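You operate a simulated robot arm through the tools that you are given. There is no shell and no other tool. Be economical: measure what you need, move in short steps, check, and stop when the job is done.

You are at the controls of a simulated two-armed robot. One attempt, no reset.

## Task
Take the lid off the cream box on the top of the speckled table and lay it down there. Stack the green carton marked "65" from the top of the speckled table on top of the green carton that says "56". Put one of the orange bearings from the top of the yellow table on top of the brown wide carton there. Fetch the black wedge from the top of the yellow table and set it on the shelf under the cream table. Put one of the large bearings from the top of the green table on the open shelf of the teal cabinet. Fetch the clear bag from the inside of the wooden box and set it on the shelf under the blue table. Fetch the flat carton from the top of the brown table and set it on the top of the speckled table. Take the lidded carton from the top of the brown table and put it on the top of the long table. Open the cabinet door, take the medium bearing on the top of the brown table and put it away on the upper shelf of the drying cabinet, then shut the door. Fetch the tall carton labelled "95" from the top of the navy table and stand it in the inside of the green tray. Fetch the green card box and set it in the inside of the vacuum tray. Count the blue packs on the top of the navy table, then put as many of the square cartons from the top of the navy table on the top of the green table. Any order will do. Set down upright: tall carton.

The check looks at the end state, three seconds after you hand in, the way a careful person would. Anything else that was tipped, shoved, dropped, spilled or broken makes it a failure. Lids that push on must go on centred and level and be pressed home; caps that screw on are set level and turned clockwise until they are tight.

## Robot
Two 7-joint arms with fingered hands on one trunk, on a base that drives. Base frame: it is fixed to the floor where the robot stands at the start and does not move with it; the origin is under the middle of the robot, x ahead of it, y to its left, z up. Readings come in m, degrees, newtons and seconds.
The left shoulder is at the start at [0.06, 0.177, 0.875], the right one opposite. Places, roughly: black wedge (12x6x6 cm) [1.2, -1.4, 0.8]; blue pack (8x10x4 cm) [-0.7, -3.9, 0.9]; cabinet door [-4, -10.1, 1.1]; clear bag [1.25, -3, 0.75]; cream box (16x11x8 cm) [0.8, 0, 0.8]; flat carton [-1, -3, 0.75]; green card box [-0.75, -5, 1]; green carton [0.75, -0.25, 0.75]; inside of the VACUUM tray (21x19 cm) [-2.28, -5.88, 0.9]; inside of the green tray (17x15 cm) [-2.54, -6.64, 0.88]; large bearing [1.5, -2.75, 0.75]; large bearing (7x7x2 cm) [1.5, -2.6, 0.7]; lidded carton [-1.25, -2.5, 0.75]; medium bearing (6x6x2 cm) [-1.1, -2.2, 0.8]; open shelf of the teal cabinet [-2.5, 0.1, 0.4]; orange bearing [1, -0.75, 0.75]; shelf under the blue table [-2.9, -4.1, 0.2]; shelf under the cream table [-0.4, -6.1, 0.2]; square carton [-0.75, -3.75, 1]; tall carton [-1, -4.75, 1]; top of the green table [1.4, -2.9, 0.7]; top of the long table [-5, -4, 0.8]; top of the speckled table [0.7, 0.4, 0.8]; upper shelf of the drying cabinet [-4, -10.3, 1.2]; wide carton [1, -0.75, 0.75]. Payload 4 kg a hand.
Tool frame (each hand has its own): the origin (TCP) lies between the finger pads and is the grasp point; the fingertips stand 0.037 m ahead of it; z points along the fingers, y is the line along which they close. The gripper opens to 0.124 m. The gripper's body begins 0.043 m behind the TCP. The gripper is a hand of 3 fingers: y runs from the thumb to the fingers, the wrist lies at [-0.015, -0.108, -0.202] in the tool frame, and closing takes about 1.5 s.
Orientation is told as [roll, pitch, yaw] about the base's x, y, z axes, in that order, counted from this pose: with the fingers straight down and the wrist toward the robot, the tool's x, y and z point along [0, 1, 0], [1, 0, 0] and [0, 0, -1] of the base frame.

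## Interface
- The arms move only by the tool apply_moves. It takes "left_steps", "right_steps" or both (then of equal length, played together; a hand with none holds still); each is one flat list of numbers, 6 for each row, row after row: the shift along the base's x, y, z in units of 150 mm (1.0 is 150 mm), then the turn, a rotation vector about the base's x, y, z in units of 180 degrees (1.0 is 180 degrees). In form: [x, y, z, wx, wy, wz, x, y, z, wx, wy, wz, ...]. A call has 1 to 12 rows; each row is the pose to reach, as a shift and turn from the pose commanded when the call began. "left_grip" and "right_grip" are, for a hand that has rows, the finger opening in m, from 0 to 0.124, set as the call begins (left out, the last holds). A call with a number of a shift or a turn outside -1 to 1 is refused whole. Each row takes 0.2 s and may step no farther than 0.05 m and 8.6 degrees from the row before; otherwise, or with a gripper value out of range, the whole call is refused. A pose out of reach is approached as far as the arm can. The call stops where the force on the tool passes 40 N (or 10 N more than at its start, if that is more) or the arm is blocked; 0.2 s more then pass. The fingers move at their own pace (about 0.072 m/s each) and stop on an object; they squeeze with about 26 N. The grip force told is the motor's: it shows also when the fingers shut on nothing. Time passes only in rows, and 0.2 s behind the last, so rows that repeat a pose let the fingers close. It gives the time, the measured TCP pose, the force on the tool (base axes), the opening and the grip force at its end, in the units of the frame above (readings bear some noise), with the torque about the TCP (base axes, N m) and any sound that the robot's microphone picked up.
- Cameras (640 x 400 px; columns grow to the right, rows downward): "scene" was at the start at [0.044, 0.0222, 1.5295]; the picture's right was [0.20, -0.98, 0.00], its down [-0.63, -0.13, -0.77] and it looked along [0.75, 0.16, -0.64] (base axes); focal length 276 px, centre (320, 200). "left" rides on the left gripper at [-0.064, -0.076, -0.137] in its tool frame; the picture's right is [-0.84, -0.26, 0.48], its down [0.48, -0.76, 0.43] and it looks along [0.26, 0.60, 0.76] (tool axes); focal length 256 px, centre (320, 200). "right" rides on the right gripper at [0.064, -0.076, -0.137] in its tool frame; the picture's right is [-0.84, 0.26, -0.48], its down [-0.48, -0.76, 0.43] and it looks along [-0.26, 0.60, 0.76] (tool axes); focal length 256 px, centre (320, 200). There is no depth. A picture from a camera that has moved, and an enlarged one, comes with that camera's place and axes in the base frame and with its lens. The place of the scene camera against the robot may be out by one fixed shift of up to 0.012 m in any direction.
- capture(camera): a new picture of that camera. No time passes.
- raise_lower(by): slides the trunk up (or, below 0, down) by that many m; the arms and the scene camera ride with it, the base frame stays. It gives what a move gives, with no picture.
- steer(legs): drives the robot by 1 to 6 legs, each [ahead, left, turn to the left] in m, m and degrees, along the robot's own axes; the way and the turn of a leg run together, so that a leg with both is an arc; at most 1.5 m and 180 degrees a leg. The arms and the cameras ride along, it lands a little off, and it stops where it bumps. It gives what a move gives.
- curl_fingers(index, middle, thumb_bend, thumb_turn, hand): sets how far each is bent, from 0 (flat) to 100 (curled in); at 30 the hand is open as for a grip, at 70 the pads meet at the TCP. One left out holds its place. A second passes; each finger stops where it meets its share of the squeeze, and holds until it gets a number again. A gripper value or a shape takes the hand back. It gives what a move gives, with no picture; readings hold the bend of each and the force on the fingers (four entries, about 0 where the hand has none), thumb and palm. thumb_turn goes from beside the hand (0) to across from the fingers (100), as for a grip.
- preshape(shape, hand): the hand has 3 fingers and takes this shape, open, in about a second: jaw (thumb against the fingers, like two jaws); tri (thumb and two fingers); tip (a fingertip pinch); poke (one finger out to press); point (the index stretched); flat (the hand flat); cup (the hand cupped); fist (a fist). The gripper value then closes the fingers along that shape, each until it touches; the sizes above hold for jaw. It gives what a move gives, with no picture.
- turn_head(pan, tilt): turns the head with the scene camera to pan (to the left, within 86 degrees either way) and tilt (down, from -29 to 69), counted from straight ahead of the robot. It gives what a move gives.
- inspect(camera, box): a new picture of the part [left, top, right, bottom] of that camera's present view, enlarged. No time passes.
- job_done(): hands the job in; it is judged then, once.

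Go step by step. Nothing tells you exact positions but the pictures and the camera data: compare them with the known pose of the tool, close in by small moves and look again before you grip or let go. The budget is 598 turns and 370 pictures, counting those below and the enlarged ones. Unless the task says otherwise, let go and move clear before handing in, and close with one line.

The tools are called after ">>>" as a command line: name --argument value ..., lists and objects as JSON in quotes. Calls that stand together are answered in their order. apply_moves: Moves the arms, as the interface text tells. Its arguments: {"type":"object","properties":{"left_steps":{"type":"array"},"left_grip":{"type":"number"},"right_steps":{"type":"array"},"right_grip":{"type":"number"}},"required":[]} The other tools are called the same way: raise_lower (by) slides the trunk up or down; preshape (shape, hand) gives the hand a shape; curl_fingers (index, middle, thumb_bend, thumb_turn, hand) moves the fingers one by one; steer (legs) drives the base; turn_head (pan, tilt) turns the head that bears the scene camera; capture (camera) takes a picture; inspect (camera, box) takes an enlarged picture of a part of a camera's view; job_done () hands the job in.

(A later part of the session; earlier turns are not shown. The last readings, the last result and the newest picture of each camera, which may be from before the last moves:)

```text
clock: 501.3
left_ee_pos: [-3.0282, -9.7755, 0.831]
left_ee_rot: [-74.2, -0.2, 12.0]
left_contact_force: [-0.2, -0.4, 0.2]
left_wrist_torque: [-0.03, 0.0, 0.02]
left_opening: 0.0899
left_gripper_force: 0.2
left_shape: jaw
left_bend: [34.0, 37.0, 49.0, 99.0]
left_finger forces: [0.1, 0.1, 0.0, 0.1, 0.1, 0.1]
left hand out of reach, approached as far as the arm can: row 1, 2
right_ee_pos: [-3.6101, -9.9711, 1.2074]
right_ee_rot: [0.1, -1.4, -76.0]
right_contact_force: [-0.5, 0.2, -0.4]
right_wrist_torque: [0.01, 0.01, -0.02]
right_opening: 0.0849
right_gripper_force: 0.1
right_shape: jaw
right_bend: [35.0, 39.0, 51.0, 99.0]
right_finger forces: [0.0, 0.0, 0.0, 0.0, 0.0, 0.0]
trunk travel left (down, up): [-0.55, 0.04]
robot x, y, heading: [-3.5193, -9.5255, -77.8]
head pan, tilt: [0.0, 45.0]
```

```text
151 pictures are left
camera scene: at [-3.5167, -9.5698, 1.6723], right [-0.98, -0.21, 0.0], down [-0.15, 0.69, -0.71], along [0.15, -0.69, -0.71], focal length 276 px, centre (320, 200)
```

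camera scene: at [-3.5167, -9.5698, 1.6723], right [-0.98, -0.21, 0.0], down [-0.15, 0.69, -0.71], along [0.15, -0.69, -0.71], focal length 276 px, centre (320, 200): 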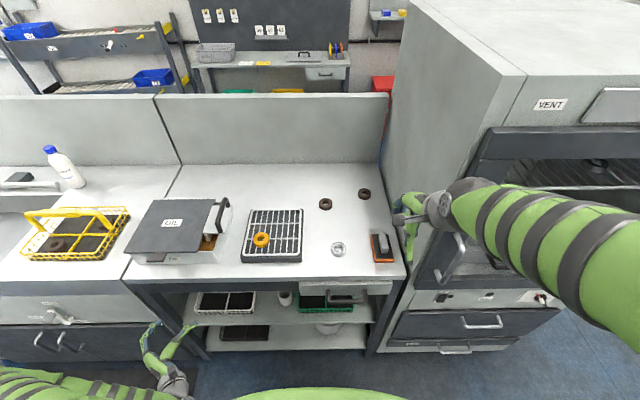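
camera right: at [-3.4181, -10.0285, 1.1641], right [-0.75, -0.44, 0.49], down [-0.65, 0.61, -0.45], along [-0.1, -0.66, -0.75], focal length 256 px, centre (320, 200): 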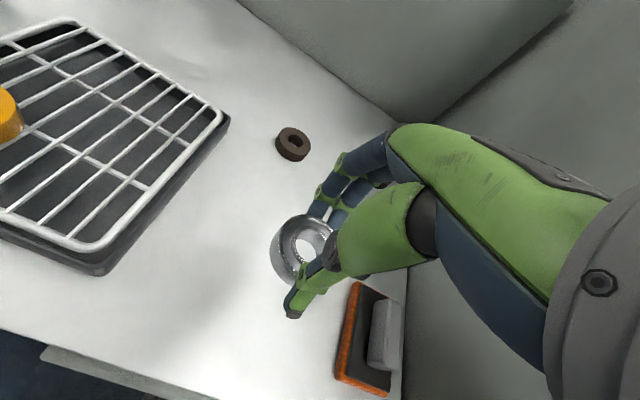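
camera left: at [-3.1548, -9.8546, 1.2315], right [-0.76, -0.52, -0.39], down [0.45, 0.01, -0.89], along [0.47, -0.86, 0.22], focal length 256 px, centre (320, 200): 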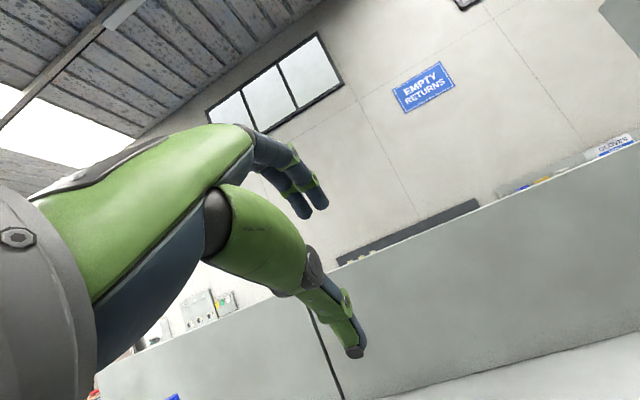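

>>> apply_moves --left_steps '[0, 0.1, 0.25, 0, 0, 0, 0, 0.2, 0.5, 0, 0, 0, 0, 0.2, 0.75, 0, 0, 0, 0, 0.2, 1, 0, 0, 0]'

>>> apply_moves --left_steps '[0, 0, 0.25, 0, 0, 0, 0, 0, 0.5, 0, 0, 0, 0, 0, 0.75, 0, 0, 0, 0, 0, 1, 0, 0, 0]'

>>> apply_moves --left_steps '[0, 0, 0.25, 0, 0, 0, 0, 0, 0.5, 0, 0, 0, 0, 0, 0.75, 0, 0, 0]'

```text
clock: 502.3
left_ee_pos: [-2.9845, -9.7573, 0.8949]
left_ee_rot: [-74.4, -0.2, 11.8]
left_contact_force: [0.0, -0.3, -0.2]
left_wrist_torque: [-0.03, 0.02, 0.01]
left_opening: 0.0899
left_gripper_force: 0.1
left_shape: jaw
left_bend: [34.0, 37.0, 49.0, 99.0]
left_finger forces: [0.1, 0.0, 0.1, 0.0, 0.1, 0.1]
left hand out of reach, approached as far as the arm can: row 2, 3, 4
right_ee_pos: [-3.6109, -9.9702, 1.2074]
right_ee_rot: [0.1, -1.5, -76.0]
right_contact_force: [0.0, 0.6, 0.0]
right_wrist_torque: [-0.01, 0.01, -0.02]
right_opening: 0.0847
right_gripper_force: 0.0
right_shape: jaw
right_bend: [35.0, 39.0, 51.0, 99.0]
right_finger forces: [0.0, 0.0, 0.1, 0.0, 0.1, 0.1]
trunk travel left (down, up): [-0.55, 0.04]
robot x, y, heading: [-3.5197, -9.5229, -78.1]
head pan, tilt: [0.0, 45.0]
```

```text
clock: 503.3
left_ee_pos: [-2.9015, -9.7706, 0.969]
left_ee_rot: [-74.3, -0.2, 12.0]
left_contact_force: [-0.8, -0.4, -0.4]
left_wrist_torque: [-0.01, 0.03, -0.03]
left_opening: 0.0901
left_gripper_force: 0.0
left_shape: jaw
left_bend: [34.0, 37.0, 49.0, 99.0]
left_finger forces: [0.0, 0.0, 0.0, 0.0, 0.1, 0.0]
left hand out of reach, approached as far as the arm can: row 1, 2, 3, 4
right_ee_pos: [-3.6104, -9.9696, 1.2073]
right_ee_rot: [0.0, -1.4, -76.0]
right_contact_force: [-1.4, 0.5, 0.5]
right_wrist_torque: [0.0, 0.0, -0.02]
right_opening: 0.0848
right_gripper_force: 0.1
right_shape: jaw
right_bend: [35.0, 39.0, 51.0, 99.0]
right_finger forces: [0.0, 0.0, 0.0, 0.0, 0.1, 0.0]
trunk travel left (down, up): [-0.55, 0.04]
robot x, y, heading: [-3.5163, -9.5228, -77.8]
head pan, tilt: [0.0, 45.0]
```

```text
clock: 504.1
left_ee_pos: [-2.8551, -9.7853, 1.0737]
left_ee_rot: [-74.2, -0.2, 11.8]
left_contact_force: [-0.4, 0.2, 0.1]
left_wrist_torque: [-0.03, -0.03, 0.03]
left_opening: 0.0902
left_gripper_force: 0.0
left_shape: jaw
left_bend: [34.0, 37.0, 49.0, 99.0]
left_finger forces: [0.0, 0.1, 0.1, 0.0, 0.0, 0.0]
left hand out of reach, approached as far as the arm can: row 1, 2, 3
right_ee_pos: [-3.6112, -9.9697, 1.2074]
right_ee_rot: [0.1, -1.4, -76.0]
right_contact_force: [-1.1, 0.4, 0.8]
right_wrist_torque: [-0.01, -0.03, 0.0]
right_opening: 0.0849
right_gripper_force: 0.0
right_shape: jaw
right_bend: [35.0, 39.0, 51.0, 99.0]
right_finger forces: [0.1, 0.0, 0.1, 0.0, 0.0, 0.1]
trunk travel left (down, up): [-0.55, 0.04]
robot x, y, heading: [-3.5167, -9.5236, -77.9]
head pan, tilt: [0.0, 45.0]
```

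>>> apply_moves --left_steps '[-0.1, 0, 0, 0.0091, -0.0427, -0.0125, -0.2, 0, 0, 0.0182, -0.0855, -0.025, -0.3, 0, 0, 0.0273, -0.128, -0.0376, -0.4, 0, 0, 0.0364, -0.171, -0.05, -0.5, 0, 0, 0.0455, -0.2136, -0.0627, -0.6, 0, 0, 0.0545, -0.2564, -0.0753, -0.7, 0, 0, 0.0636, -0.299, -0.0878, -0.8, 0, 0, 0.0727, -0.342, -0.1, -0.9, 0, 0, 0.0818, -0.3845, -0.113, -1, 0, 0, 0.0909, -0.427, -0.1255, -1, 0, 0, 0.1, -0.47, -0.138]'

>>> apply_moves --left_steps '[0, 0, 0, 0.0091, -0.0427, -0.0125, 0, 0, 0, 0.0182, -0.0855, -0.025, 0, 0, 0, 0.0273, -0.128, -0.0376, 0, 0, 0, 0.0364, -0.171, -0.05, 0, 0, 0, 0.0455, -0.2136, -0.0627, 0, 0, 0, 0.0545, -0.2564, -0.0753, 0, 0, 0, 0.0636, -0.299, -0.0878, 0, 0, 0, 0.0727, -0.342, -0.1, 0, 0, 0, 0.0818, -0.3845, -0.113, 0, 0, 0, 0.0909, -0.427, -0.1255, 0, 0, 0, 0.1, -0.47, -0.138]'

>>> capture --camera "scene"

```text
clock: 506.5
left_ee_pos: [-2.9278, -9.8184, 1.1635]
left_ee_rot: [-2.4, -72.9, -76.4]
left_contact_force: [0.2, 0.4, -0.1]
left_wrist_torque: [0.0, 0.03, -0.03]
left_opening: 0.09
left_gripper_force: 0.0
left_shape: jaw
left_bend: [34.0, 37.0, 49.0, 99.0]
left_finger forces: [0.0, 0.0, 0.0, 0.0, 0.0, 0.2]
left hand out of reach, approached as far as the arm can: row 1, 2, 3, 4, 5, 6, 7, 8, 9, 10, 11
right_ee_pos: [-3.61, -9.9691, 1.2065]
right_ee_rot: [-0.1, -1.3, -75.9]
right_contact_force: [-0.2, -0.5, -0.2]
right_wrist_torque: [0.02, 0.02, 0.03]
right_opening: 0.0851
right_gripper_force: 0.2
right_shape: jaw
right_bend: [35.0, 39.0, 51.0, 99.0]
right_finger forces: [0.1, 0.0, 0.1, 0.0, 0.1, 0.0]
trunk travel left (down, up): [-0.55, 0.04]
robot x, y, heading: [-3.5215, -9.5257, -77.8]
head pan, tilt: [0.0, 45.0]
```

```text
clock: 508.9
left_ee_pos: [-2.9309, -10.1021, 1.3432]
left_ee_rot: [71.0, -2.2, -164.5]
left_contact_force: [-0.5, -0.3, 0.3]
left_wrist_torque: [0.04, -0.02, 0.0]
left_opening: 0.0899
left_gripper_force: 0.1
left_shape: jaw
left_bend: [34.0, 37.0, 49.0, 99.0]
left_finger forces: [0.0, 0.0, 0.1, 0.0, 0.0, 0.0]
left hand out of reach, approached as far as the arm can: row 1, 2, 3, 4, 5, 6, 7, 8, 9, 10, 11
right_ee_pos: [-3.6126, -9.9705, 1.2063]
right_ee_rot: [0.2, -1.3, -75.9]
right_contact_force: [-0.4, -1.4, -0.5]
right_wrist_torque: [0.04, -0.06, 0.02]
right_opening: 0.0848
right_gripper_force: 0.0
right_shape: jaw
right_bend: [35.0, 39.0, 51.0, 99.0]
right_finger forces: [0.0, 0.0, 0.0, 0.0, 0.0, 0.0]
trunk travel left (down, up): [-0.55, 0.04]
robot x, y, heading: [-3.5189, -9.5234, -77.7]
head pan, tilt: [0.0, 45.0]
```

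```text
150 pictures are left
camera scene: at [-3.5207, -9.5735, 1.6721], right [-0.98, -0.21, 0.0], down [-0.15, 0.69, -0.71], along [0.15, -0.69, -0.71], focal length 276 px, centre (320, 200)
```

scene: 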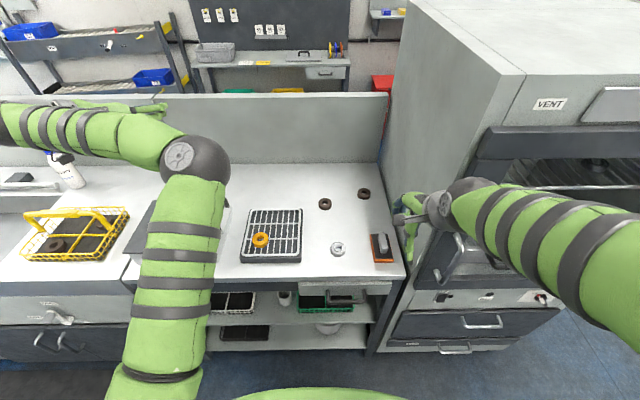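

>>> apply_moves --right_steps '[0, 0.25, 0, 0, 0, 0, -0.1, 0.5, 0, 0, 0, 0, -0.15, 0.75, 0, 0, 0, 0, -0.2, 1, 0, 0, 0, 0]' --left_steps '[0, 0, 0, 0.03, 0.006, 0, 0, 0, 0, 0.06, 0.0125, 0, 0, 0, 0, 0.087, 0.0187, 0, 0, 0, 0, 0.087, 0.0187, 0]'

>>> steer --legs '[[-0.1, -0.35, 0]]'

>>> capture --camera "scene"

>>> capture --camera "left"

```text
clock: 509.9
left_ee_pos: [-2.9242, -10.1039, 1.3512]
left_ee_rot: [55.0, -1.4, -164.0]
left_contact_force: [0.3, -0.5, 0.1]
left_wrist_torque: [-0.03, 0.0, 0.02]
left_opening: 0.0899
left_gripper_force: 0.0
left_shape: jaw
left_bend: [34.0, 37.0, 49.0, 99.0]
left_finger forces: [0.1, 0.0, 0.1, 0.1, 0.0, 0.1]
right_ee_pos: [-3.6307, -9.8454, 1.25]
right_ee_rot: [5.9, 3.1, -75.0]
right_contact_force: [-1.4, 0.5, 1.3]
right_wrist_torque: [-0.01, -0.01, -0.01]
right_opening: 0.085
right_gripper_force: 0.1
right_shape: jaw
right_bend: [35.0, 39.0, 51.0, 99.0]
right_finger forces: [0.0, 0.0, 0.0, 0.0, 0.0, 0.0]
right hand out of reach, approached as far as the arm can: row 2, 3, 4
trunk travel left (down, up): [-0.55, 0.04]
robot x, y, heading: [-3.5215, -9.5257, -77.8]
head pan, tilt: [0.0, 45.0]
```

```text
clock: 512.2
left_ee_pos: [-3.2852, -10.0772, 1.348]
left_ee_rot: [55.0, -1.4, -164.1]
left_contact_force: [-0.4, -0.3, 0.3]
left_wrist_torque: [0.0, -0.02, 0.0]
left_opening: 0.0901
left_gripper_force: 0.0
left_shape: jaw
left_bend: [34.0, 37.0, 49.0, 99.0]
left_finger forces: [0.1, 0.1, 0.1, 0.0, 0.0, 0.0]
right_ee_pos: [-3.9938, -9.8197, 1.2463]
right_ee_rot: [5.7, 2.9, -75.6]
right_contact_force: [-0.5, -0.2, -0.5]
right_wrist_torque: [-0.03, 0.01, 0.01]
right_opening: 0.0849
right_gripper_force: 0.1
right_shape: jaw
right_bend: [35.0, 39.0, 51.0, 99.0]
right_finger forces: [0.1, 0.0, 0.0, 0.0, 0.1, 0.0]
trunk travel left (down, up): [-0.55, 0.04]
robot x, y, heading: [-3.8787, -9.4943, -78.2]
head pan, tilt: [0.0, 45.0]
```

```text
149 pictures are left
camera scene: at [-3.879, -9.5434, 1.6733], right [-0.98, -0.21, 0.0], down [-0.15, 0.69, -0.71], along [0.15, -0.69, -0.71], focal length 276 px, centre (320, 200)
```

scene: 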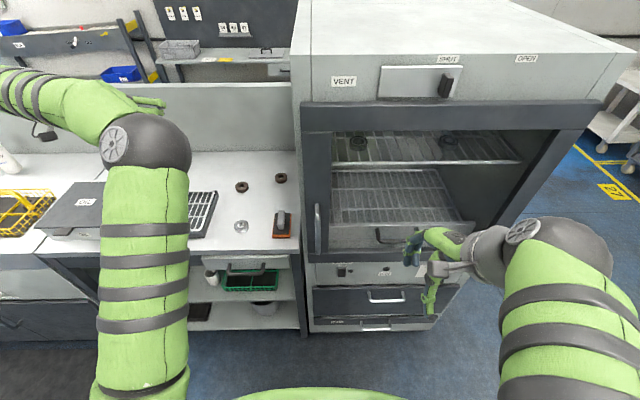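

```text
148 pictures are left
camera left: at [-3.2513, -9.9138, 1.3735], right [0.2, 0.14, -0.97], down [0.91, -0.4, 0.13], along [-0.37, -0.91, -0.21], focal length 256 px, centre (320, 200)
```

left: 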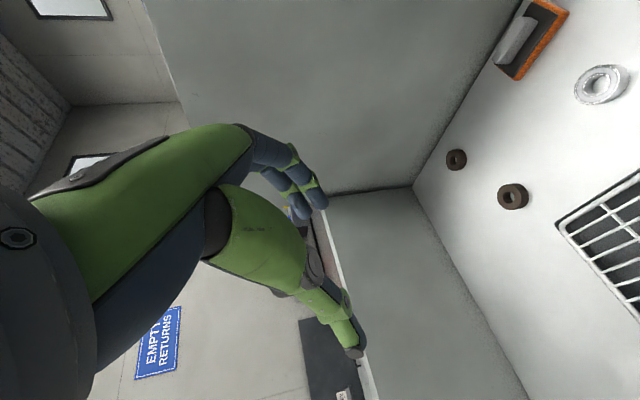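

>>> apply_moves --left_steps '[-0.25, 0, -0.2, 0, 0, 0, -0.5, 0, -0.4, 0, 0, 0, -0.75, 0, -0.6, 0, 0, 0, -1, 0, -0.8, 0, 0, 0, -1, -0.1, -1, 0, 0, 0]' --left_grip 0.085

>>> apply_moves --left_steps '[-0.1, 0, -0.25, 0, 0, 0, -0.21, 0, -0.5, 0, 0, 0, -0.21, 0, -0.75, 0, 0, 0, -0.21, -0.03, -1, 0, 0, 0]'

>>> capture --camera "left"

>>> inspect --camera "scene" --box '[130, 130, 330, 280]'

```text
clock: 513.5
left_ee_pos: [-3.4363, -10.0946, 1.1968]
left_ee_rot: [55.1, -1.5, -164.1]
left_contact_force: [0.8, 0.3, 0.9]
left_wrist_torque: [0.01, 0.02, 0.02]
left_opening: 0.0849
left_gripper_force: 0.0
left_shape: jaw
left_bend: [35.0, 39.0, 51.0, 99.0]
left_finger forces: [0.0, 0.0, 0.0, 0.0, 0.0, 0.1]
right_ee_pos: [-3.9937, -9.8195, 1.2452]
right_ee_rot: [5.6, 3.3, -75.8]
right_contact_force: [0.0, -0.3, -0.6]
right_wrist_torque: [-0.03, 0.01, -0.01]
right_opening: 0.0844
right_gripper_force: 0.0
right_shape: jaw
right_bend: [35.0, 39.0, 51.0, 99.0]
right_finger forces: [0.0, 0.0, 0.0, 0.0, 0.1, 0.0]
trunk travel left (down, up): [-0.55, 0.04]
robot x, y, heading: [-3.8801, -9.4978, -77.8]
head pan, tilt: [0.0, 45.0]
```

```text
clock: 514.5
left_ee_pos: [-3.4669, -10.098, 1.0473]
left_ee_rot: [55.0, -1.5, -164.1]
left_contact_force: [-0.4, -0.3, 0.2]
left_wrist_torque: [-0.04, -0.01, 0.02]
left_opening: 0.0851
left_gripper_force: 0.0
left_shape: jaw
left_bend: [35.0, 39.0, 51.0, 99.0]
left_finger forces: [0.1, 0.0, 0.0, 0.1, 0.0, 0.0]
right_ee_pos: [-3.994, -9.8202, 1.2458]
right_ee_rot: [5.6, 3.2, -75.8]
right_contact_force: [0.5, -0.7, 0.5]
right_wrist_torque: [0.01, 0.02, -0.01]
right_opening: 0.0846
right_gripper_force: 0.0
right_shape: jaw
right_bend: [35.0, 39.0, 51.0, 99.0]
right_finger forces: [0.0, 0.1, 0.1, 0.0, 0.0, 0.0]
trunk travel left (down, up): [-0.55, 0.04]
robot x, y, heading: [-3.8787, -9.4982, -78.1]
head pan, tilt: [0.0, 45.0]
```

```text
147 pictures are left
camera left: at [-3.4332, -9.9338, 1.073], right [0.2, 0.14, -0.97], down [0.91, -0.4, 0.13], along [-0.37, -0.91, -0.21], focal length 256 px, centre (320, 200)
```

left: 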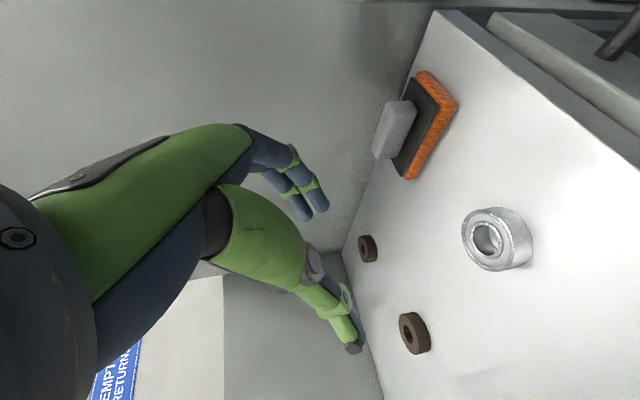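

```text
2.67 times, centred on (230, 205) of scene
camera zoom: at [-3.8778, -9.5438, 1.6725], right [-0.98, -0.21, 0.0], down [-0.15, 0.69, -0.71], along [0.15, -0.69, -0.71], focal length 738 px, centre (560, 187)
```

zoom: 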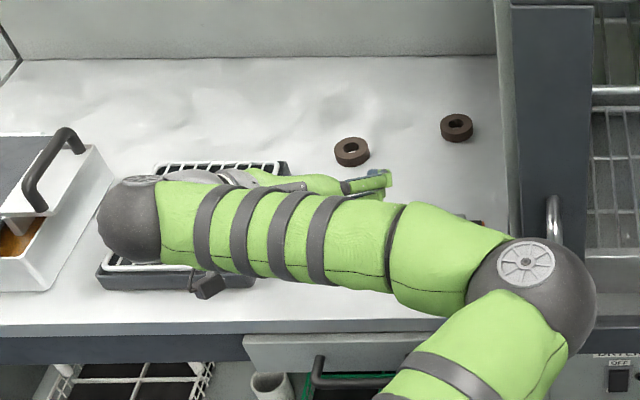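

>>> apply_moves --left_steps '[0, -0.05, -0.25, 0, 0, 0, 0, -0.05, -0.5, 0, 0, 0, 0, -0.05, -0.7, 0, 0, 0, 0, -0.05, -0.82, 0, 0, 0, 0, -0.05, -0.88, 0, 0, 0, 0, -0.05, -0.94, 0, 0, 0, 0, -0.05, -0.99, 0, 0, 0]'

>>> capture --camera "left"

```text
clock: 516.0
left_ee_pos: [-3.4665, -10.1133, 0.9165]
left_ee_rot: [53.8, -1.4, -164.0]
left_contact_force: [-1.1, 0.5, 0.1]
left_wrist_torque: [0.07, -0.02, 0.03]
left_opening: 0.0848
left_gripper_force: 0.0
left_shape: jaw
left_bend: [35.0, 39.0, 51.0, 99.0]
left_finger forces: [0.0, 0.0, 0.0, 0.0, 0.0, 0.0]
left hand out of reach, approached as far as the arm can: row 4, 5, 6, 7
right_ee_pos: [-3.9931, -9.8216, 1.2449]
right_ee_rot: [5.6, 3.2, -75.8]
right_contact_force: [0.0, 0.4, -0.1]
right_wrist_torque: [-0.01, -0.01, -0.02]
right_opening: 0.0849
right_gripper_force: 0.0
right_shape: jaw
right_bend: [35.0, 39.0, 51.0, 99.0]
right_finger forces: [0.0, 0.0, 0.0, 0.0, 0.1, 0.1]
trunk travel left (down, up): [-0.55, 0.04]
robot x, y, heading: [-3.8839, -9.4981, -77.9]
head pan, tilt: [0.0, 45.0]
```

```text
145 pictures are left
camera left: at [-3.4323, -9.9499, 0.9457], right [0.19, 0.17, -0.97], down [0.91, -0.4, 0.11], along [-0.37, -0.9, -0.23], focal length 256 px, centre (320, 200)
```

left: 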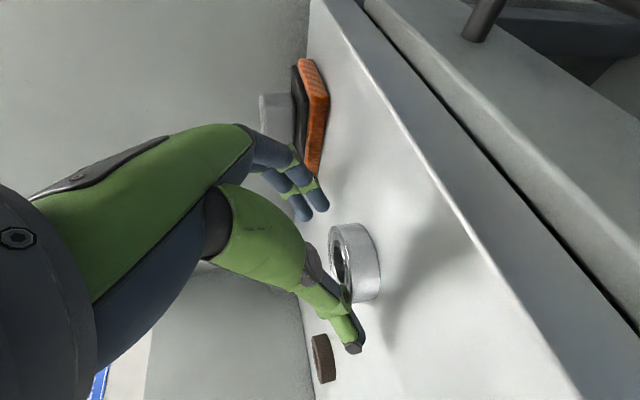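

>>> raise_lower --by -0.018

>>> capture --camera "left"

```text
clock: 516.7
left_ee_pos: [-3.4674, -10.1127, 0.9073]
left_ee_rot: [54.6, -1.3, -163.9]
left_contact_force: [-1.0, 9.1, 37.4]
left_wrist_torque: [-0.46, -0.01, 0.1]
left_opening: 0.0851
left_gripper_force: 0.1
left_shape: jaw
left_bend: [35.0, 39.0, 50.0, 100.0]
left_finger forces: [17.2, 0.0, 0.0, 0.1, 20.6, 0.1]
right_ee_pos: [-3.9968, -9.8176, 1.2264]
right_ee_rot: [6.3, 3.6, -75.9]
right_contact_force: [0.4, 0.8, -0.2]
right_wrist_torque: [0.04, 0.0, -0.02]
right_opening: 0.085
right_gripper_force: 0.1
right_shape: jaw
right_bend: [35.0, 39.0, 51.0, 99.0]
right_finger forces: [0.0, 0.0, 0.0, 0.1, 0.0, 0.1]
trunk travel left (down, up): [-0.532, 0.058]
robot x, y, heading: [-3.8777, -9.4953, -77.9]
head pan, tilt: [0.0, 45.0]
```

```text
144 pictures are left
camera left: at [-3.4333, -9.9489, 0.9333], right [0.2, 0.15, -0.97], down [0.91, -0.4, 0.12], along [-0.37, -0.9, -0.22], focal length 256 px, centre (320, 200)
```

left: 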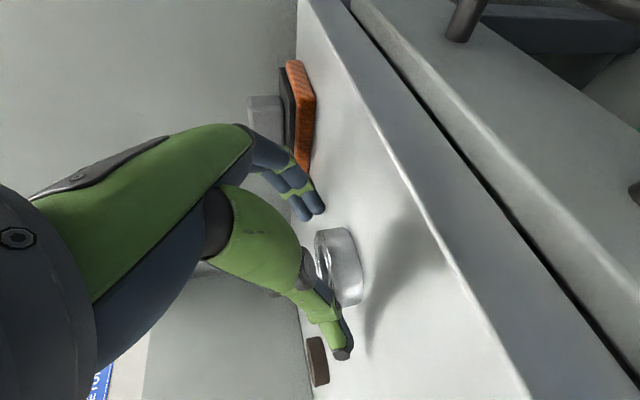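

>>> raise_lower --by 0.006

>>> apply_moves --left_steps '[0, 0, 0, 0, 0, 0, 0, 0, 0, 0, 0, 0, 0, 0, 0, 0, 0, 0, 0, 0, 0, 0, 0, 0, 0, 0, 0, 0, 0, 0, 0, 0, 0, 0, 0, 0]' --left_grip 0.0

>>> capture --camera "left"

```text
clock: 517.2
left_ee_pos: [-3.4675, -10.1124, 0.906]
left_ee_rot: [54.1, -1.5, -164.0]
left_contact_force: [-1.8, 4.3, 30.8]
left_wrist_torque: [-0.4, -0.1, 0.15]
left_opening: 0.0855
left_gripper_force: 0.1
left_shape: jaw
left_bend: [35.0, 39.0, 50.0, 100.0]
left_finger forces: [13.1, 0.0, 0.0, 0.0, 17.8, 0.0]
right_ee_pos: [-3.9976, -9.8193, 1.2326]
right_ee_rot: [6.1, 3.6, -76.0]
right_contact_force: [0.4, -0.4, -0.1]
right_wrist_torque: [0.0, -0.02, -0.01]
right_opening: 0.085
right_gripper_force: 0.1
right_shape: jaw
right_bend: [35.0, 39.0, 51.0, 99.0]
right_finger forces: [0.0, 0.0, 0.0, 0.1, 0.1, 0.0]
trunk travel left (down, up): [-0.538, 0.052]
robot x, y, heading: [-3.882, -9.5027, -78.0]
head pan, tilt: [0.0, 45.0]
```

```text
clock: 518.6
left_ee_pos: [-3.4658, -10.1131, 0.9076]
left_ee_rot: [54.1, -1.3, -163.9]
left_contact_force: [4.3, 1.5, 30.7]
left_wrist_torque: [-0.54, -0.29, 0.01]
left_opening: 0.0495
left_gripper_force: 25.7
left_shape: jaw
left_bend: [49.0, 63.0, 53.0, 100.0]
left_finger forces: [12.0, 16.1, 0.0, 0.0, 28.6, 0.1]
right_ee_pos: [-3.9956, -9.82, 1.2323]
right_ee_rot: [6.0, 3.4, -76.2]
right_contact_force: [0.0, -0.9, 0.3]
right_wrist_torque: [0.01, -0.01, -0.01]
right_opening: 0.0849
right_gripper_force: 0.2
right_shape: jaw
right_bend: [35.0, 39.0, 51.0, 99.0]
right_finger forces: [0.0, 0.0, 0.0, 0.1, 0.0, 0.0]
trunk travel left (down, up): [-0.538, 0.052]
robot x, y, heading: [-3.8801, -9.4991, -78.1]
head pan, tilt: [0.0, 45.0]
```

```text
143 pictures are left
camera left: at [-3.4327, -9.9489, 0.936], right [0.2, 0.16, -0.97], down [0.91, -0.4, 0.12], along [-0.37, -0.9, -0.23], focal length 256 px, centre (320, 200)
```

left: 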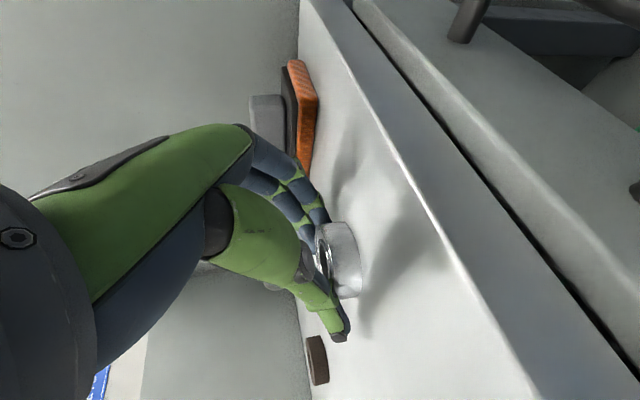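

>>> apply_moves --left_steps '[0, 0, 0.1, 0, 0, 0, 0, 0, 0.2, 0, 0, 0, 0, 0, 0.4, 0, 0, 0, 0, 0, 0.7, 0, 0, 0, 0, 0, 1, 0, 0, 0]'

>>> capture --camera "left"

>>> capture --camera "scene"

```text
clock: 519.9
left_ee_pos: [-3.466, -10.1118, 1.0543]
left_ee_rot: [53.8, -1.3, -164.1]
left_contact_force: [-0.2, 0.2, -0.1]
left_wrist_torque: [0.0, 0.0, 0.0]
left_opening: 0.0224
left_gripper_force: 25.8
left_shape: jaw
left_bend: [52.0, 71.0, 63.0, 100.0]
left_finger forces: [0.1, 0.1, 0.0, 0.1, 0.1, 0.0]
right_ee_pos: [-3.9962, -9.8215, 1.2324]
right_ee_rot: [6.1, 3.5, -76.1]
right_contact_force: [0.4, 0.9, 0.7]
right_wrist_torque: [0.01, 0.01, 0.0]
right_opening: 0.0848
right_gripper_force: 0.0
right_shape: jaw
right_bend: [35.0, 39.0, 51.0, 99.0]
right_finger forces: [0.1, 0.0, 0.0, 0.0, 0.1, 0.1]
trunk travel left (down, up): [-0.538, 0.052]
robot x, y, heading: [-3.8761, -9.4961, -78.0]
head pan, tilt: [0.0, 45.0]
```

```text
142 pictures are left
camera left: at [-3.4326, -9.9485, 1.0835], right [0.19, 0.17, -0.97], down [0.91, -0.4, 0.11], along [-0.37, -0.9, -0.23], focal length 256 px, centre (320, 200)
```

left: 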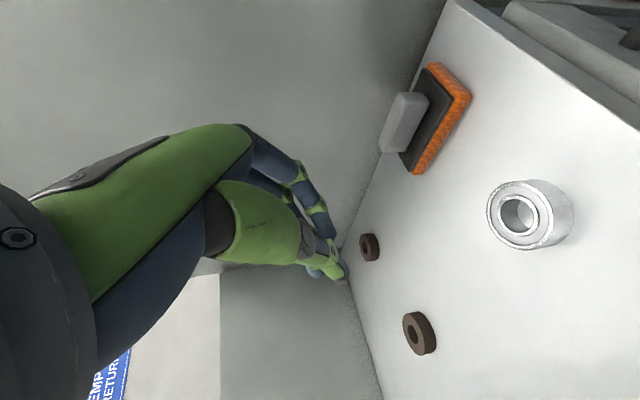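

```text
141 pictures are left
camera scene: at [-3.8782, -9.543, 1.6601], right [-0.98, -0.21, 0.0], down [-0.15, 0.69, -0.71], along [0.15, -0.69, -0.71], focal length 276 px, centre (320, 200)
```

scene: 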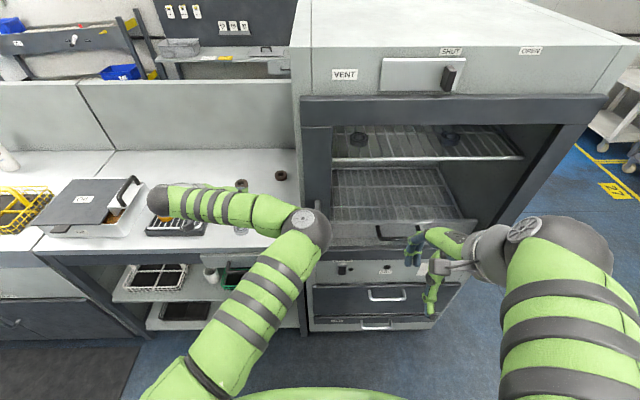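

>>> apply_moves --left_steps '[0, 0, 0, 0.033, 0.007, 0, 0, 0.04, 0, 0.066, 0.014, 0, 0, 0.08, 0, 0.1, 0.021, 0, -0.02, 0.13, -0.1, 0.13, 0.028, 0, -0.02, 0.13, -0.36, 0.13, 0.028, 0]' --left_grip 0.085

>>> capture --camera "left"

>>> inspect --camera "scene" --box '[150, 130, 310, 270]'

```text
clock: 521.0
left_ee_pos: [-3.47, -10.0945, 1.0014]
left_ee_rot: [29.8, 0.4, -163.8]
left_contact_force: [0.4, -0.2, -0.8]
left_wrist_torque: [0.0, 0.02, 0.01]
left_opening: 0.0848
left_gripper_force: 0.2
left_shape: jaw
left_bend: [35.0, 39.0, 51.0, 99.0]
left_finger forces: [0.1, 0.0, 0.0, 0.1, 0.0, 0.0]
right_ee_pos: [-3.9947, -9.8221, 1.2322]
right_ee_rot: [6.0, 3.4, -76.1]
right_contact_force: [0.3, 0.5, -0.6]
right_wrist_torque: [-0.03, -0.01, -0.01]
right_opening: 0.0849
right_gripper_force: 0.2
right_shape: jaw
right_bend: [35.0, 39.0, 51.0, 99.0]
right_finger forces: [0.0, 0.0, 0.1, 0.1, 0.0, 0.0]
trunk travel left (down, up): [-0.538, 0.052]
robot x, y, heading: [-3.8811, -9.4996, -77.9]
head pan, tilt: [0.0, 45.0]
```

```text
140 pictures are left
camera left: at [-3.431, -9.9535, 1.0895], right [0.11, 0.54, -0.83], down [0.91, -0.4, -0.13], along [-0.4, -0.74, -0.53], focal length 256 px, centre (320, 200)
```

left: 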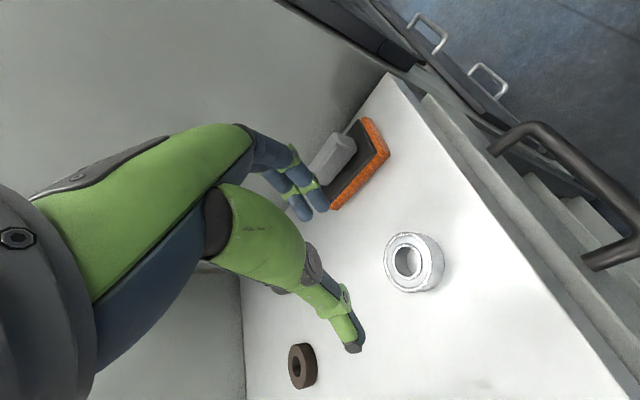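

```text
2.86 times, centred on (230, 200) of scene
camera zoom: at [-3.877, -9.5434, 1.6604], right [-0.98, -0.21, 0.0], down [-0.15, 0.69, -0.71], along [0.15, -0.69, -0.71], focal length 790 px, centre (577, 200)
```

zoom: 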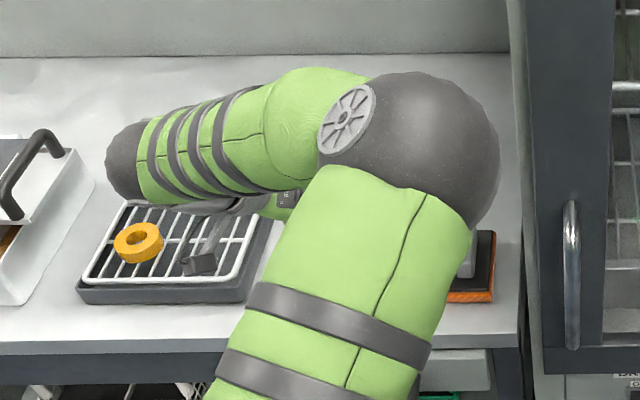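

>>> apply_moves --left_steps '[0, 0, -0.25, 0, 0, 0, 0, 0, -0.45, 0, 0, 0, 0, 0, -0.53, 0, 0, 0, 0, 0, -0.58, 0, 0, 0, 0, 0, -0.63, 0, 0, 0, 0, 0, -0.68, 0, 0, 0, 0, 0, -0.72, 0, 0, 0]'

>>> capture --camera "left"

```text
clock: 522.3
left_ee_pos: [-3.4704, -10.0953, 0.9142]
left_ee_rot: [30.7, -0.1, -163.7]
left_contact_force: [-0.5, 5.5, 30.5]
left_wrist_torque: [-0.58, 1.34, -0.19]
left_opening: 0.0843
left_gripper_force: 0.0
left_shape: jaw
left_bend: [33.0, 39.0, 51.0, 99.0]
left_finger forces: [30.3, 0.0, 0.0, 0.0, 0.1, 0.0]
right_ee_pos: [-3.9975, -9.8193, 1.2324]
right_ee_rot: [6.0, 3.6, -76.2]
right_contact_force: [-1.1, 0.3, 0.1]
right_wrist_torque: [-0.03, 0.0, -0.01]
right_opening: 0.0848
right_gripper_force: 0.2
right_shape: jaw
right_bend: [35.0, 39.0, 51.0, 99.0]
right_finger forces: [0.1, 0.0, 0.0, 0.0, 0.1, 0.0]
trunk travel left (down, up): [-0.538, 0.052]
robot x, y, heading: [-3.8777, -9.4981, -77.9]
head pan, tilt: [0.0, 45.0]
stopped in row 6 (left hand): the force on the tool passed its limit at 44 N (the readings are from after the stop); the commanded pose is now the measured one
```

```text
138 pictures are left
camera left: at [-3.4306, -9.9539, 1.0004], right [0.11, 0.52, -0.84], down [0.91, -0.4, -0.13], along [-0.41, -0.75, -0.52], focal length 256 px, centre (320, 200)
```

left: 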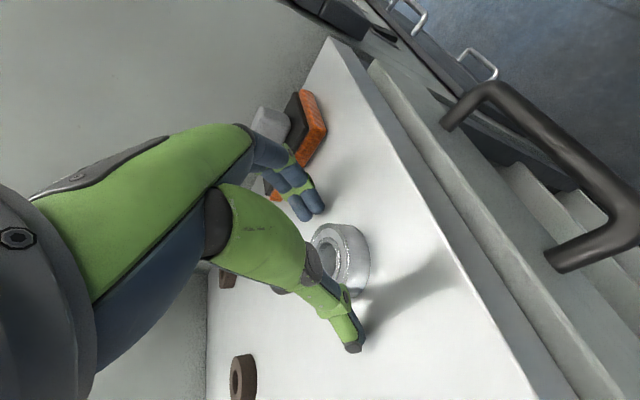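

>>> apply_moves --left_steps '[0, 0, 0.02, 0, 0, 0, 0, 0, 0.02, 0, 0, 0, 0, 0, 0.02, 0, 0, 0, 0, 0, 0.02, 0, 0, 0, 0, 0, 0.02, 0, 0, 0, 0, 0, 0.02, 0, 0, 0]' --left_grip 0.0

>>> apply_moves --left_steps '[0, 0, 0.1, 0, 0, 0, 0, 0, 0.2, 0, 0, 0, 0, 0, 0.4, 0, 0, 0, 0, 0, 0.7, 0, 0, 0, 0, 0, 1, 0, 0, 0]'

>>> capture --camera "left"

```text
clock: 523.7
left_ee_pos: [-3.4703, -10.0941, 0.9155]
left_ee_rot: [30.5, 0.0, -163.9]
left_contact_force: [-3.0, -4.8, 28.5]
left_wrist_torque: [-0.67, 0.64, -0.04]
left_opening: 0.0528
left_gripper_force: 26.0
left_shape: jaw
left_bend: [44.0, 56.0, 56.0, 100.0]
left_finger forces: [23.1, 17.6, 0.0, 0.1, 25.8, 0.0]
right_ee_pos: [-3.998, -9.82, 1.2321]
right_ee_rot: [5.9, 3.4, -76.2]
right_contact_force: [0.5, 0.4, 0.3]
right_wrist_torque: [0.0, 0.03, -0.03]
right_opening: 0.0848
right_gripper_force: 0.0
right_shape: jaw
right_bend: [35.0, 39.0, 51.0, 99.0]
right_finger forces: [0.0, 0.0, 0.1, 0.0, 0.1, 0.1]
trunk travel left (down, up): [-0.538, 0.052]
robot x, y, heading: [-3.877, -9.4972, -77.9]
head pan, tilt: [0.0, 45.0]
```

```text
clock: 524.9
left_ee_pos: [-3.4698, -10.0947, 1.0625]
left_ee_rot: [30.4, 0.1, -163.9]
left_contact_force: [-0.1, 1.3, -2.1]
left_wrist_torque: [0.0, -0.01, -0.01]
left_opening: 0.0507
left_gripper_force: 26.3
left_shape: jaw
left_bend: [45.0, 56.0, 56.0, 99.0]
left_finger forces: [9.9, 14.8, 0.0, 0.0, 23.1, 0.0]
right_ee_pos: [-3.9959, -9.8212, 1.2314]
right_ee_rot: [6.0, 3.5, -76.3]
right_contact_force: [0.7, -0.1, 0.4]
right_wrist_torque: [0.01, 0.01, 0.02]
right_opening: 0.0848
right_gripper_force: 0.0
right_shape: jaw
right_bend: [35.0, 39.0, 51.0, 99.0]
right_finger forces: [0.1, 0.0, 0.1, 0.0, 0.1, 0.0]
trunk travel left (down, up): [-0.538, 0.052]
robot x, y, heading: [-3.8772, -9.4981, -78.1]
head pan, tilt: [0.0, 45.0]
```

```text
137 pictures are left
camera left: at [-3.4302, -9.9543, 1.1502], right [0.11, 0.53, -0.84], down [0.91, -0.4, -0.13], along [-0.41, -0.75, -0.53], focal length 256 px, centre (320, 200)
```

left: 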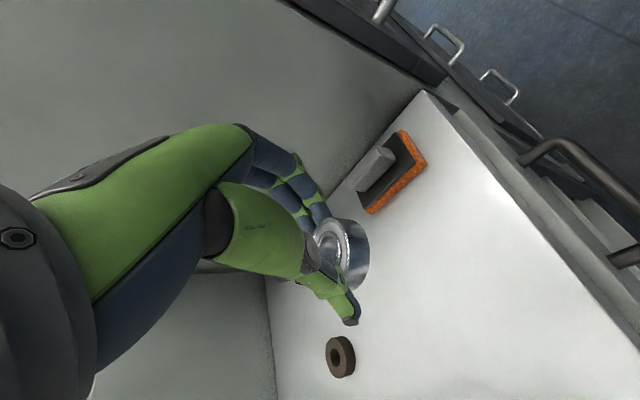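

>>> apply_moves --left_steps '[0.25, 0.1, 0.1, 0, 0, 0, 0.5, 0.2, 0.2, 0, 0, 0, 0.75, 0.3, 0.3, 0, 0, 0, 0.95, 0.5, 0.4, 0, 0, 0, 1, 0.7, 0.5, 0, 0, 0]'

>>> apply_moves --right_steps '[0.05, 0.05, 0, 0, 0, 0.0444, 0.1, 0.1, 0, 0, 0, 0.089, 0.2, 0.1, 0, 0, 0, 0.133, 0.3, 0.1, 0, 0, 0, 0.178, 0.4, 0.1, 0, 0, 0, 0.222, 0.5, 0.1, 0, 0, 0, 0.267, 0.6, 0.1, -0.1, 0, 0, 0.311, 0.7, 0.1, -0.2, 0, 0, 0.355, 0.8, 0.1, -0.3, 0, 0, 0.4, 0.9, 0.1, -0.4, 0, 0, 0.444, 1, 0.1, -0.5, 0, 0, 0.489]'

>>> capture --camera "scene"

>>> capture --camera "right"

```text
clock: 526.1
left_ee_pos: [-3.3187, -9.9885, 1.1385]
left_ee_rot: [30.5, 0.1, -163.9]
left_contact_force: [0.0, 0.7, -1.3]
left_wrist_torque: [0.0, 0.01, -0.01]
left_opening: 0.0505
left_gripper_force: 26.3
left_shape: jaw
left_bend: [45.0, 56.0, 57.0, 99.0]
left_finger forces: [9.8, 14.8, 0.0, 0.0, 22.9, 0.0]
right_ee_pos: [-3.9963, -9.8203, 1.2314]
right_ee_rot: [5.9, 3.5, -76.3]
right_contact_force: [0.5, -0.1, 0.2]
right_wrist_torque: [-0.03, 0.01, -0.02]
right_opening: 0.0847
right_gripper_force: 0.0
right_shape: jaw
right_bend: [35.0, 39.0, 51.0, 99.0]
right_finger forces: [0.0, 0.0, 0.1, 0.0, 0.0, 0.0]
trunk travel left (down, up): [-0.538, 0.052]
robot x, y, heading: [-3.8811, -9.4993, -78.0]
head pan, tilt: [0.0, 45.0]
```

```text
clock: 528.5
left_ee_pos: [-3.3197, -9.9901, 1.1361]
left_ee_rot: [30.3, 0.1, -163.8]
left_contact_force: [0.0, 0.3, -1.1]
left_wrist_torque: [-0.01, -0.04, 0.01]
left_opening: 0.05
left_gripper_force: 25.6
left_shape: jaw
left_bend: [45.0, 56.0, 57.0, 99.0]
left_finger forces: [9.7, 14.8, 0.0, 0.1, 22.8, 0.0]
right_ee_pos: [-3.8459, -9.8093, 1.1573]
right_ee_rot: [6.0, 3.4, 11.9]
right_contact_force: [-0.6, -0.4, 0.0]
right_wrist_torque: [0.01, -0.03, 0.0]
right_opening: 0.0846
right_gripper_force: 0.2
right_shape: jaw
right_bend: [35.0, 39.0, 51.0, 99.0]
right_finger forces: [0.0, 0.0, 0.0, 0.0, 0.1, 0.0]
trunk travel left (down, up): [-0.538, 0.052]
robot x, y, heading: [-3.8831, -9.4956, -78.0]
head pan, tilt: [0.0, 45.0]
```

```text
136 pictures are left
camera scene: at [-3.878, -9.5448, 1.6602], right [-0.98, -0.21, 0.0], down [-0.15, 0.69, -0.71], along [0.15, -0.69, -0.71], focal length 276 px, centre (320, 200)
```

scene: 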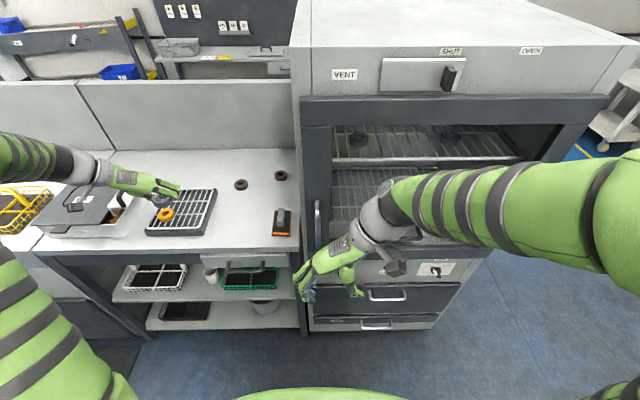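

```text
135 pictures are left
camera right: at [-3.9224, -9.7755, 1.3035], right [0.46, -0.81, 0.38], down [-0.68, -0.59, -0.44], along [0.57, -0.06, -0.82], focal length 256 px, centre (320, 200)
```

right: 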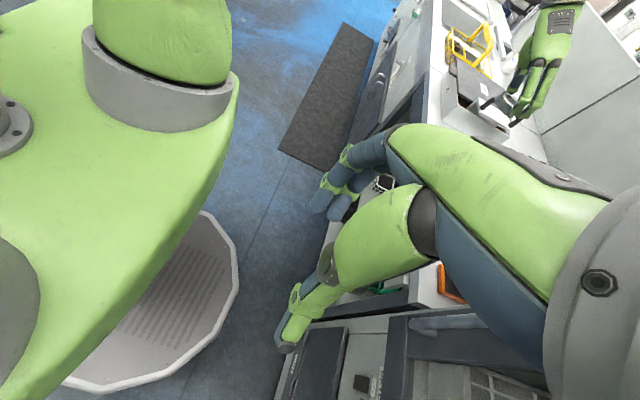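

>>> inspect --camera "right" --box '[360, 260, 560, 400]'

>>> inspect --camera "scene" --box '[280, 160, 400, 310]'

```text
2.86 times, centred on (460, 330) of right
camera zoom: at [-3.9224, -9.7755, 1.3035], right [0.46, -0.81, 0.38], down [-0.68, -0.59, -0.44], along [0.57, -0.06, -0.82], focal length 731 px, centre (-80, -171)
```

zoom: 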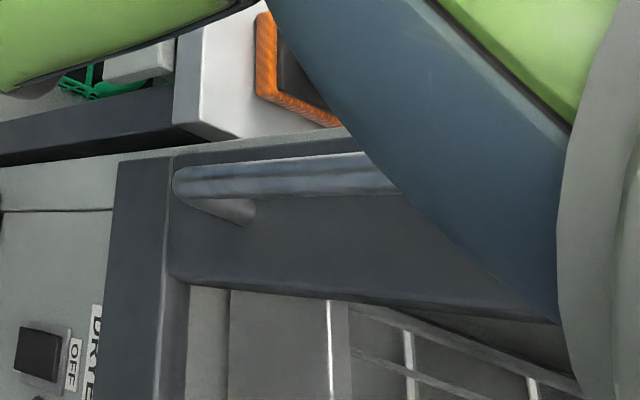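

```text
2.67 times, centred on (340, 235) of scene
camera zoom: at [-3.878, -9.5448, 1.6602], right [-0.98, -0.21, 0.0], down [-0.15, 0.69, -0.71], along [0.15, -0.69, -0.71], focal length 738 px, centre (267, 107)
```

zoom: 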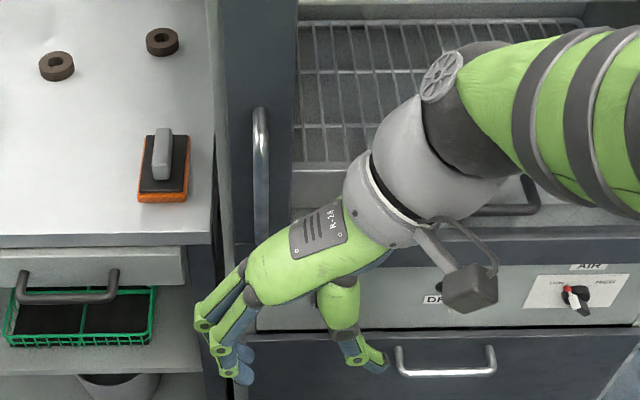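

>>> apply_moves --right_steps '[0.15, -0.2, 0, -0.014, -0.012, 0, 0.3, -0.4, 0, -0.0287, -0.0253, 0, 0.35, -0.57, -0.05, -0.0287, -0.0253, 0, 0.35, -0.57, -0.05, -0.0287, -0.0253, 0]'

>>> inspect --camera "scene" --box '[280, 160, 400, 310]'

>>> capture --camera "right"

```text
clock: 529.5
left_ee_pos: [-3.319, -9.9874, 1.1376]
left_ee_rot: [30.5, 0.0, -163.8]
left_contact_force: [0.1, 0.6, -1.5]
left_wrist_torque: [0.03, -0.01, -0.02]
left_opening: 0.0501
left_gripper_force: 26.2
left_shape: jaw
left_bend: [45.0, 56.0, 57.0, 99.0]
left_finger forces: [9.6, 14.7, 0.0, 0.0, 22.8, 0.0]
right_ee_pos: [-3.7936, -9.8898, 1.1492]
right_ee_rot: [-0.2, 0.1, 11.7]
right_contact_force: [-0.2, 0.2, -0.2]
right_wrist_torque: [-0.01, 0.02, 0.0]
right_opening: 0.0851
right_gripper_force: 0.0
right_shape: jaw
right_bend: [35.0, 39.0, 51.0, 99.0]
right_finger forces: [0.0, 0.0, 0.0, 0.0, 0.0, 0.1]
trunk travel left (down, up): [-0.538, 0.052]
robot x, y, heading: [-3.8791, -9.5029, -77.8]
head pan, tilt: [0.0, 45.0]
```

```text
2.67 times, centred on (340, 235) of scene
camera zoom: at [-3.8779, -9.5427, 1.6603], right [-0.98, -0.21, 0.0], down [-0.15, 0.69, -0.71], along [0.15, -0.69, -0.71], focal length 738 px, centre (267, 107)
```

zoom: 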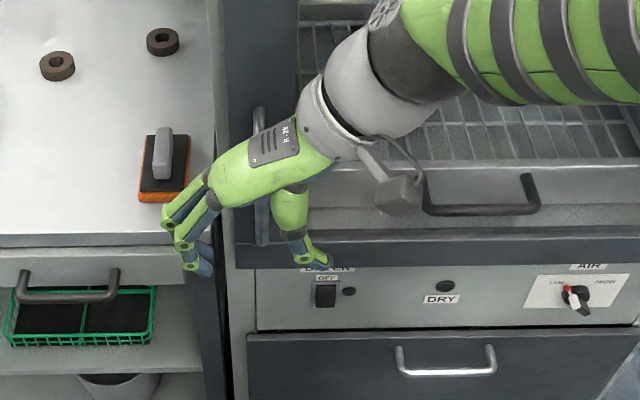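

```text
131 pictures are left
camera right: at [-3.8804, -9.8445, 1.2862], right [0.42, -0.77, 0.48], down [-0.65, -0.63, -0.43], along [0.64, -0.13, -0.76], focal length 256 px, centre (320, 200)
```

right: 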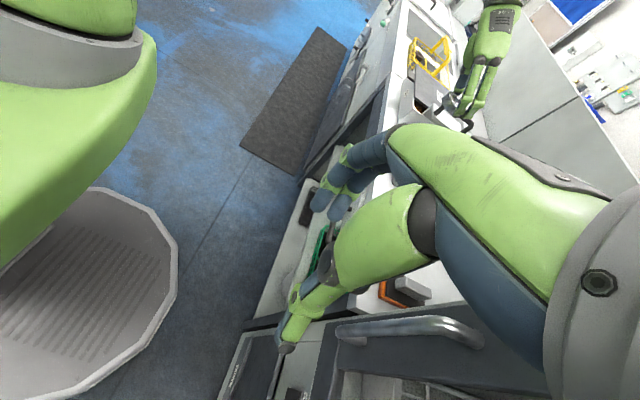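

>>> apply_moves --right_steps '[0, 0.05, 0, -0.038, -0.008, 0, 0, 0.1, 0, -0.076, -0.016, 0, 0, 0.1, -0.1, -0.114, -0.024, 0, 0, 0.1, -0.2, -0.152, -0.032, 0, 0, 0.1, -0.3, -0.19, -0.04, 0]'

>>> inspect --camera "scene" --box '[280, 160, 400, 310]'

>>> capture --camera "right"

```text
clock: 530.9
left_ee_pos: [-3.319, -9.9883, 1.1377]
left_ee_rot: [30.4, -0.1, -163.8]
left_contact_force: [-0.4, 0.6, -1.8]
left_wrist_torque: [0.0, 0.0, -0.04]
left_opening: 0.0502
left_gripper_force: 26.2
left_shape: jaw
left_bend: [45.0, 56.0, 57.0, 99.0]
left_finger forces: [9.7, 14.8, 0.0, 0.1, 22.7, 0.1]
right_ee_pos: [-3.7553, -9.8467, 1.1092]
right_ee_rot: [-36.8, 3.7, 18.9]
right_contact_force: [-0.4, 0.3, -0.7]
right_wrist_torque: [0.0, 0.02, 0.01]
right_opening: 0.0849
right_gripper_force: 0.1
right_shape: jaw
right_bend: [35.0, 39.0, 51.0, 99.0]
right_finger forces: [0.1, 0.0, 0.0, 0.1, 0.1, 0.0]
right hand out of reach, approached as far as the arm can: row 4, 5
trunk travel left (down, up): [-0.538, 0.052]
robot x, y, heading: [-3.8801, -9.4991, -78.0]
head pan, tilt: [0.0, 45.0]
stopped in row 5 (right hand): the arm was blocked; the commanded pose is now the measured one
```

```text
2.67 times, centred on (340, 235) of scene
camera zoom: at [-3.8786, -9.5423, 1.6603], right [-0.98, -0.21, 0.0], down [-0.15, 0.69, -0.71], along [0.15, -0.69, -0.71], focal length 738 px, centre (267, 107)
```

zoom: 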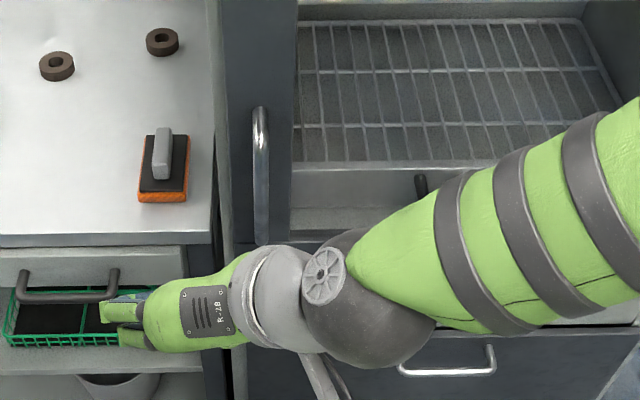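

```text
129 pictures are left
camera right: at [-3.8654, -9.7447, 1.1851], right [0.42, -0.26, 0.87], down [-0.51, -0.86, -0.01], along [0.75, -0.44, -0.49], focal length 256 px, centre (320, 200)
```

right: 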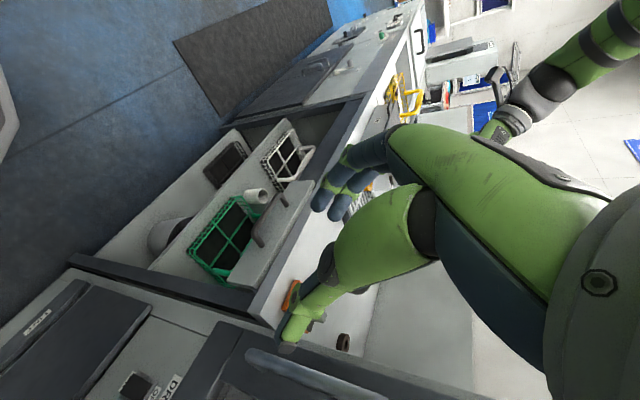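

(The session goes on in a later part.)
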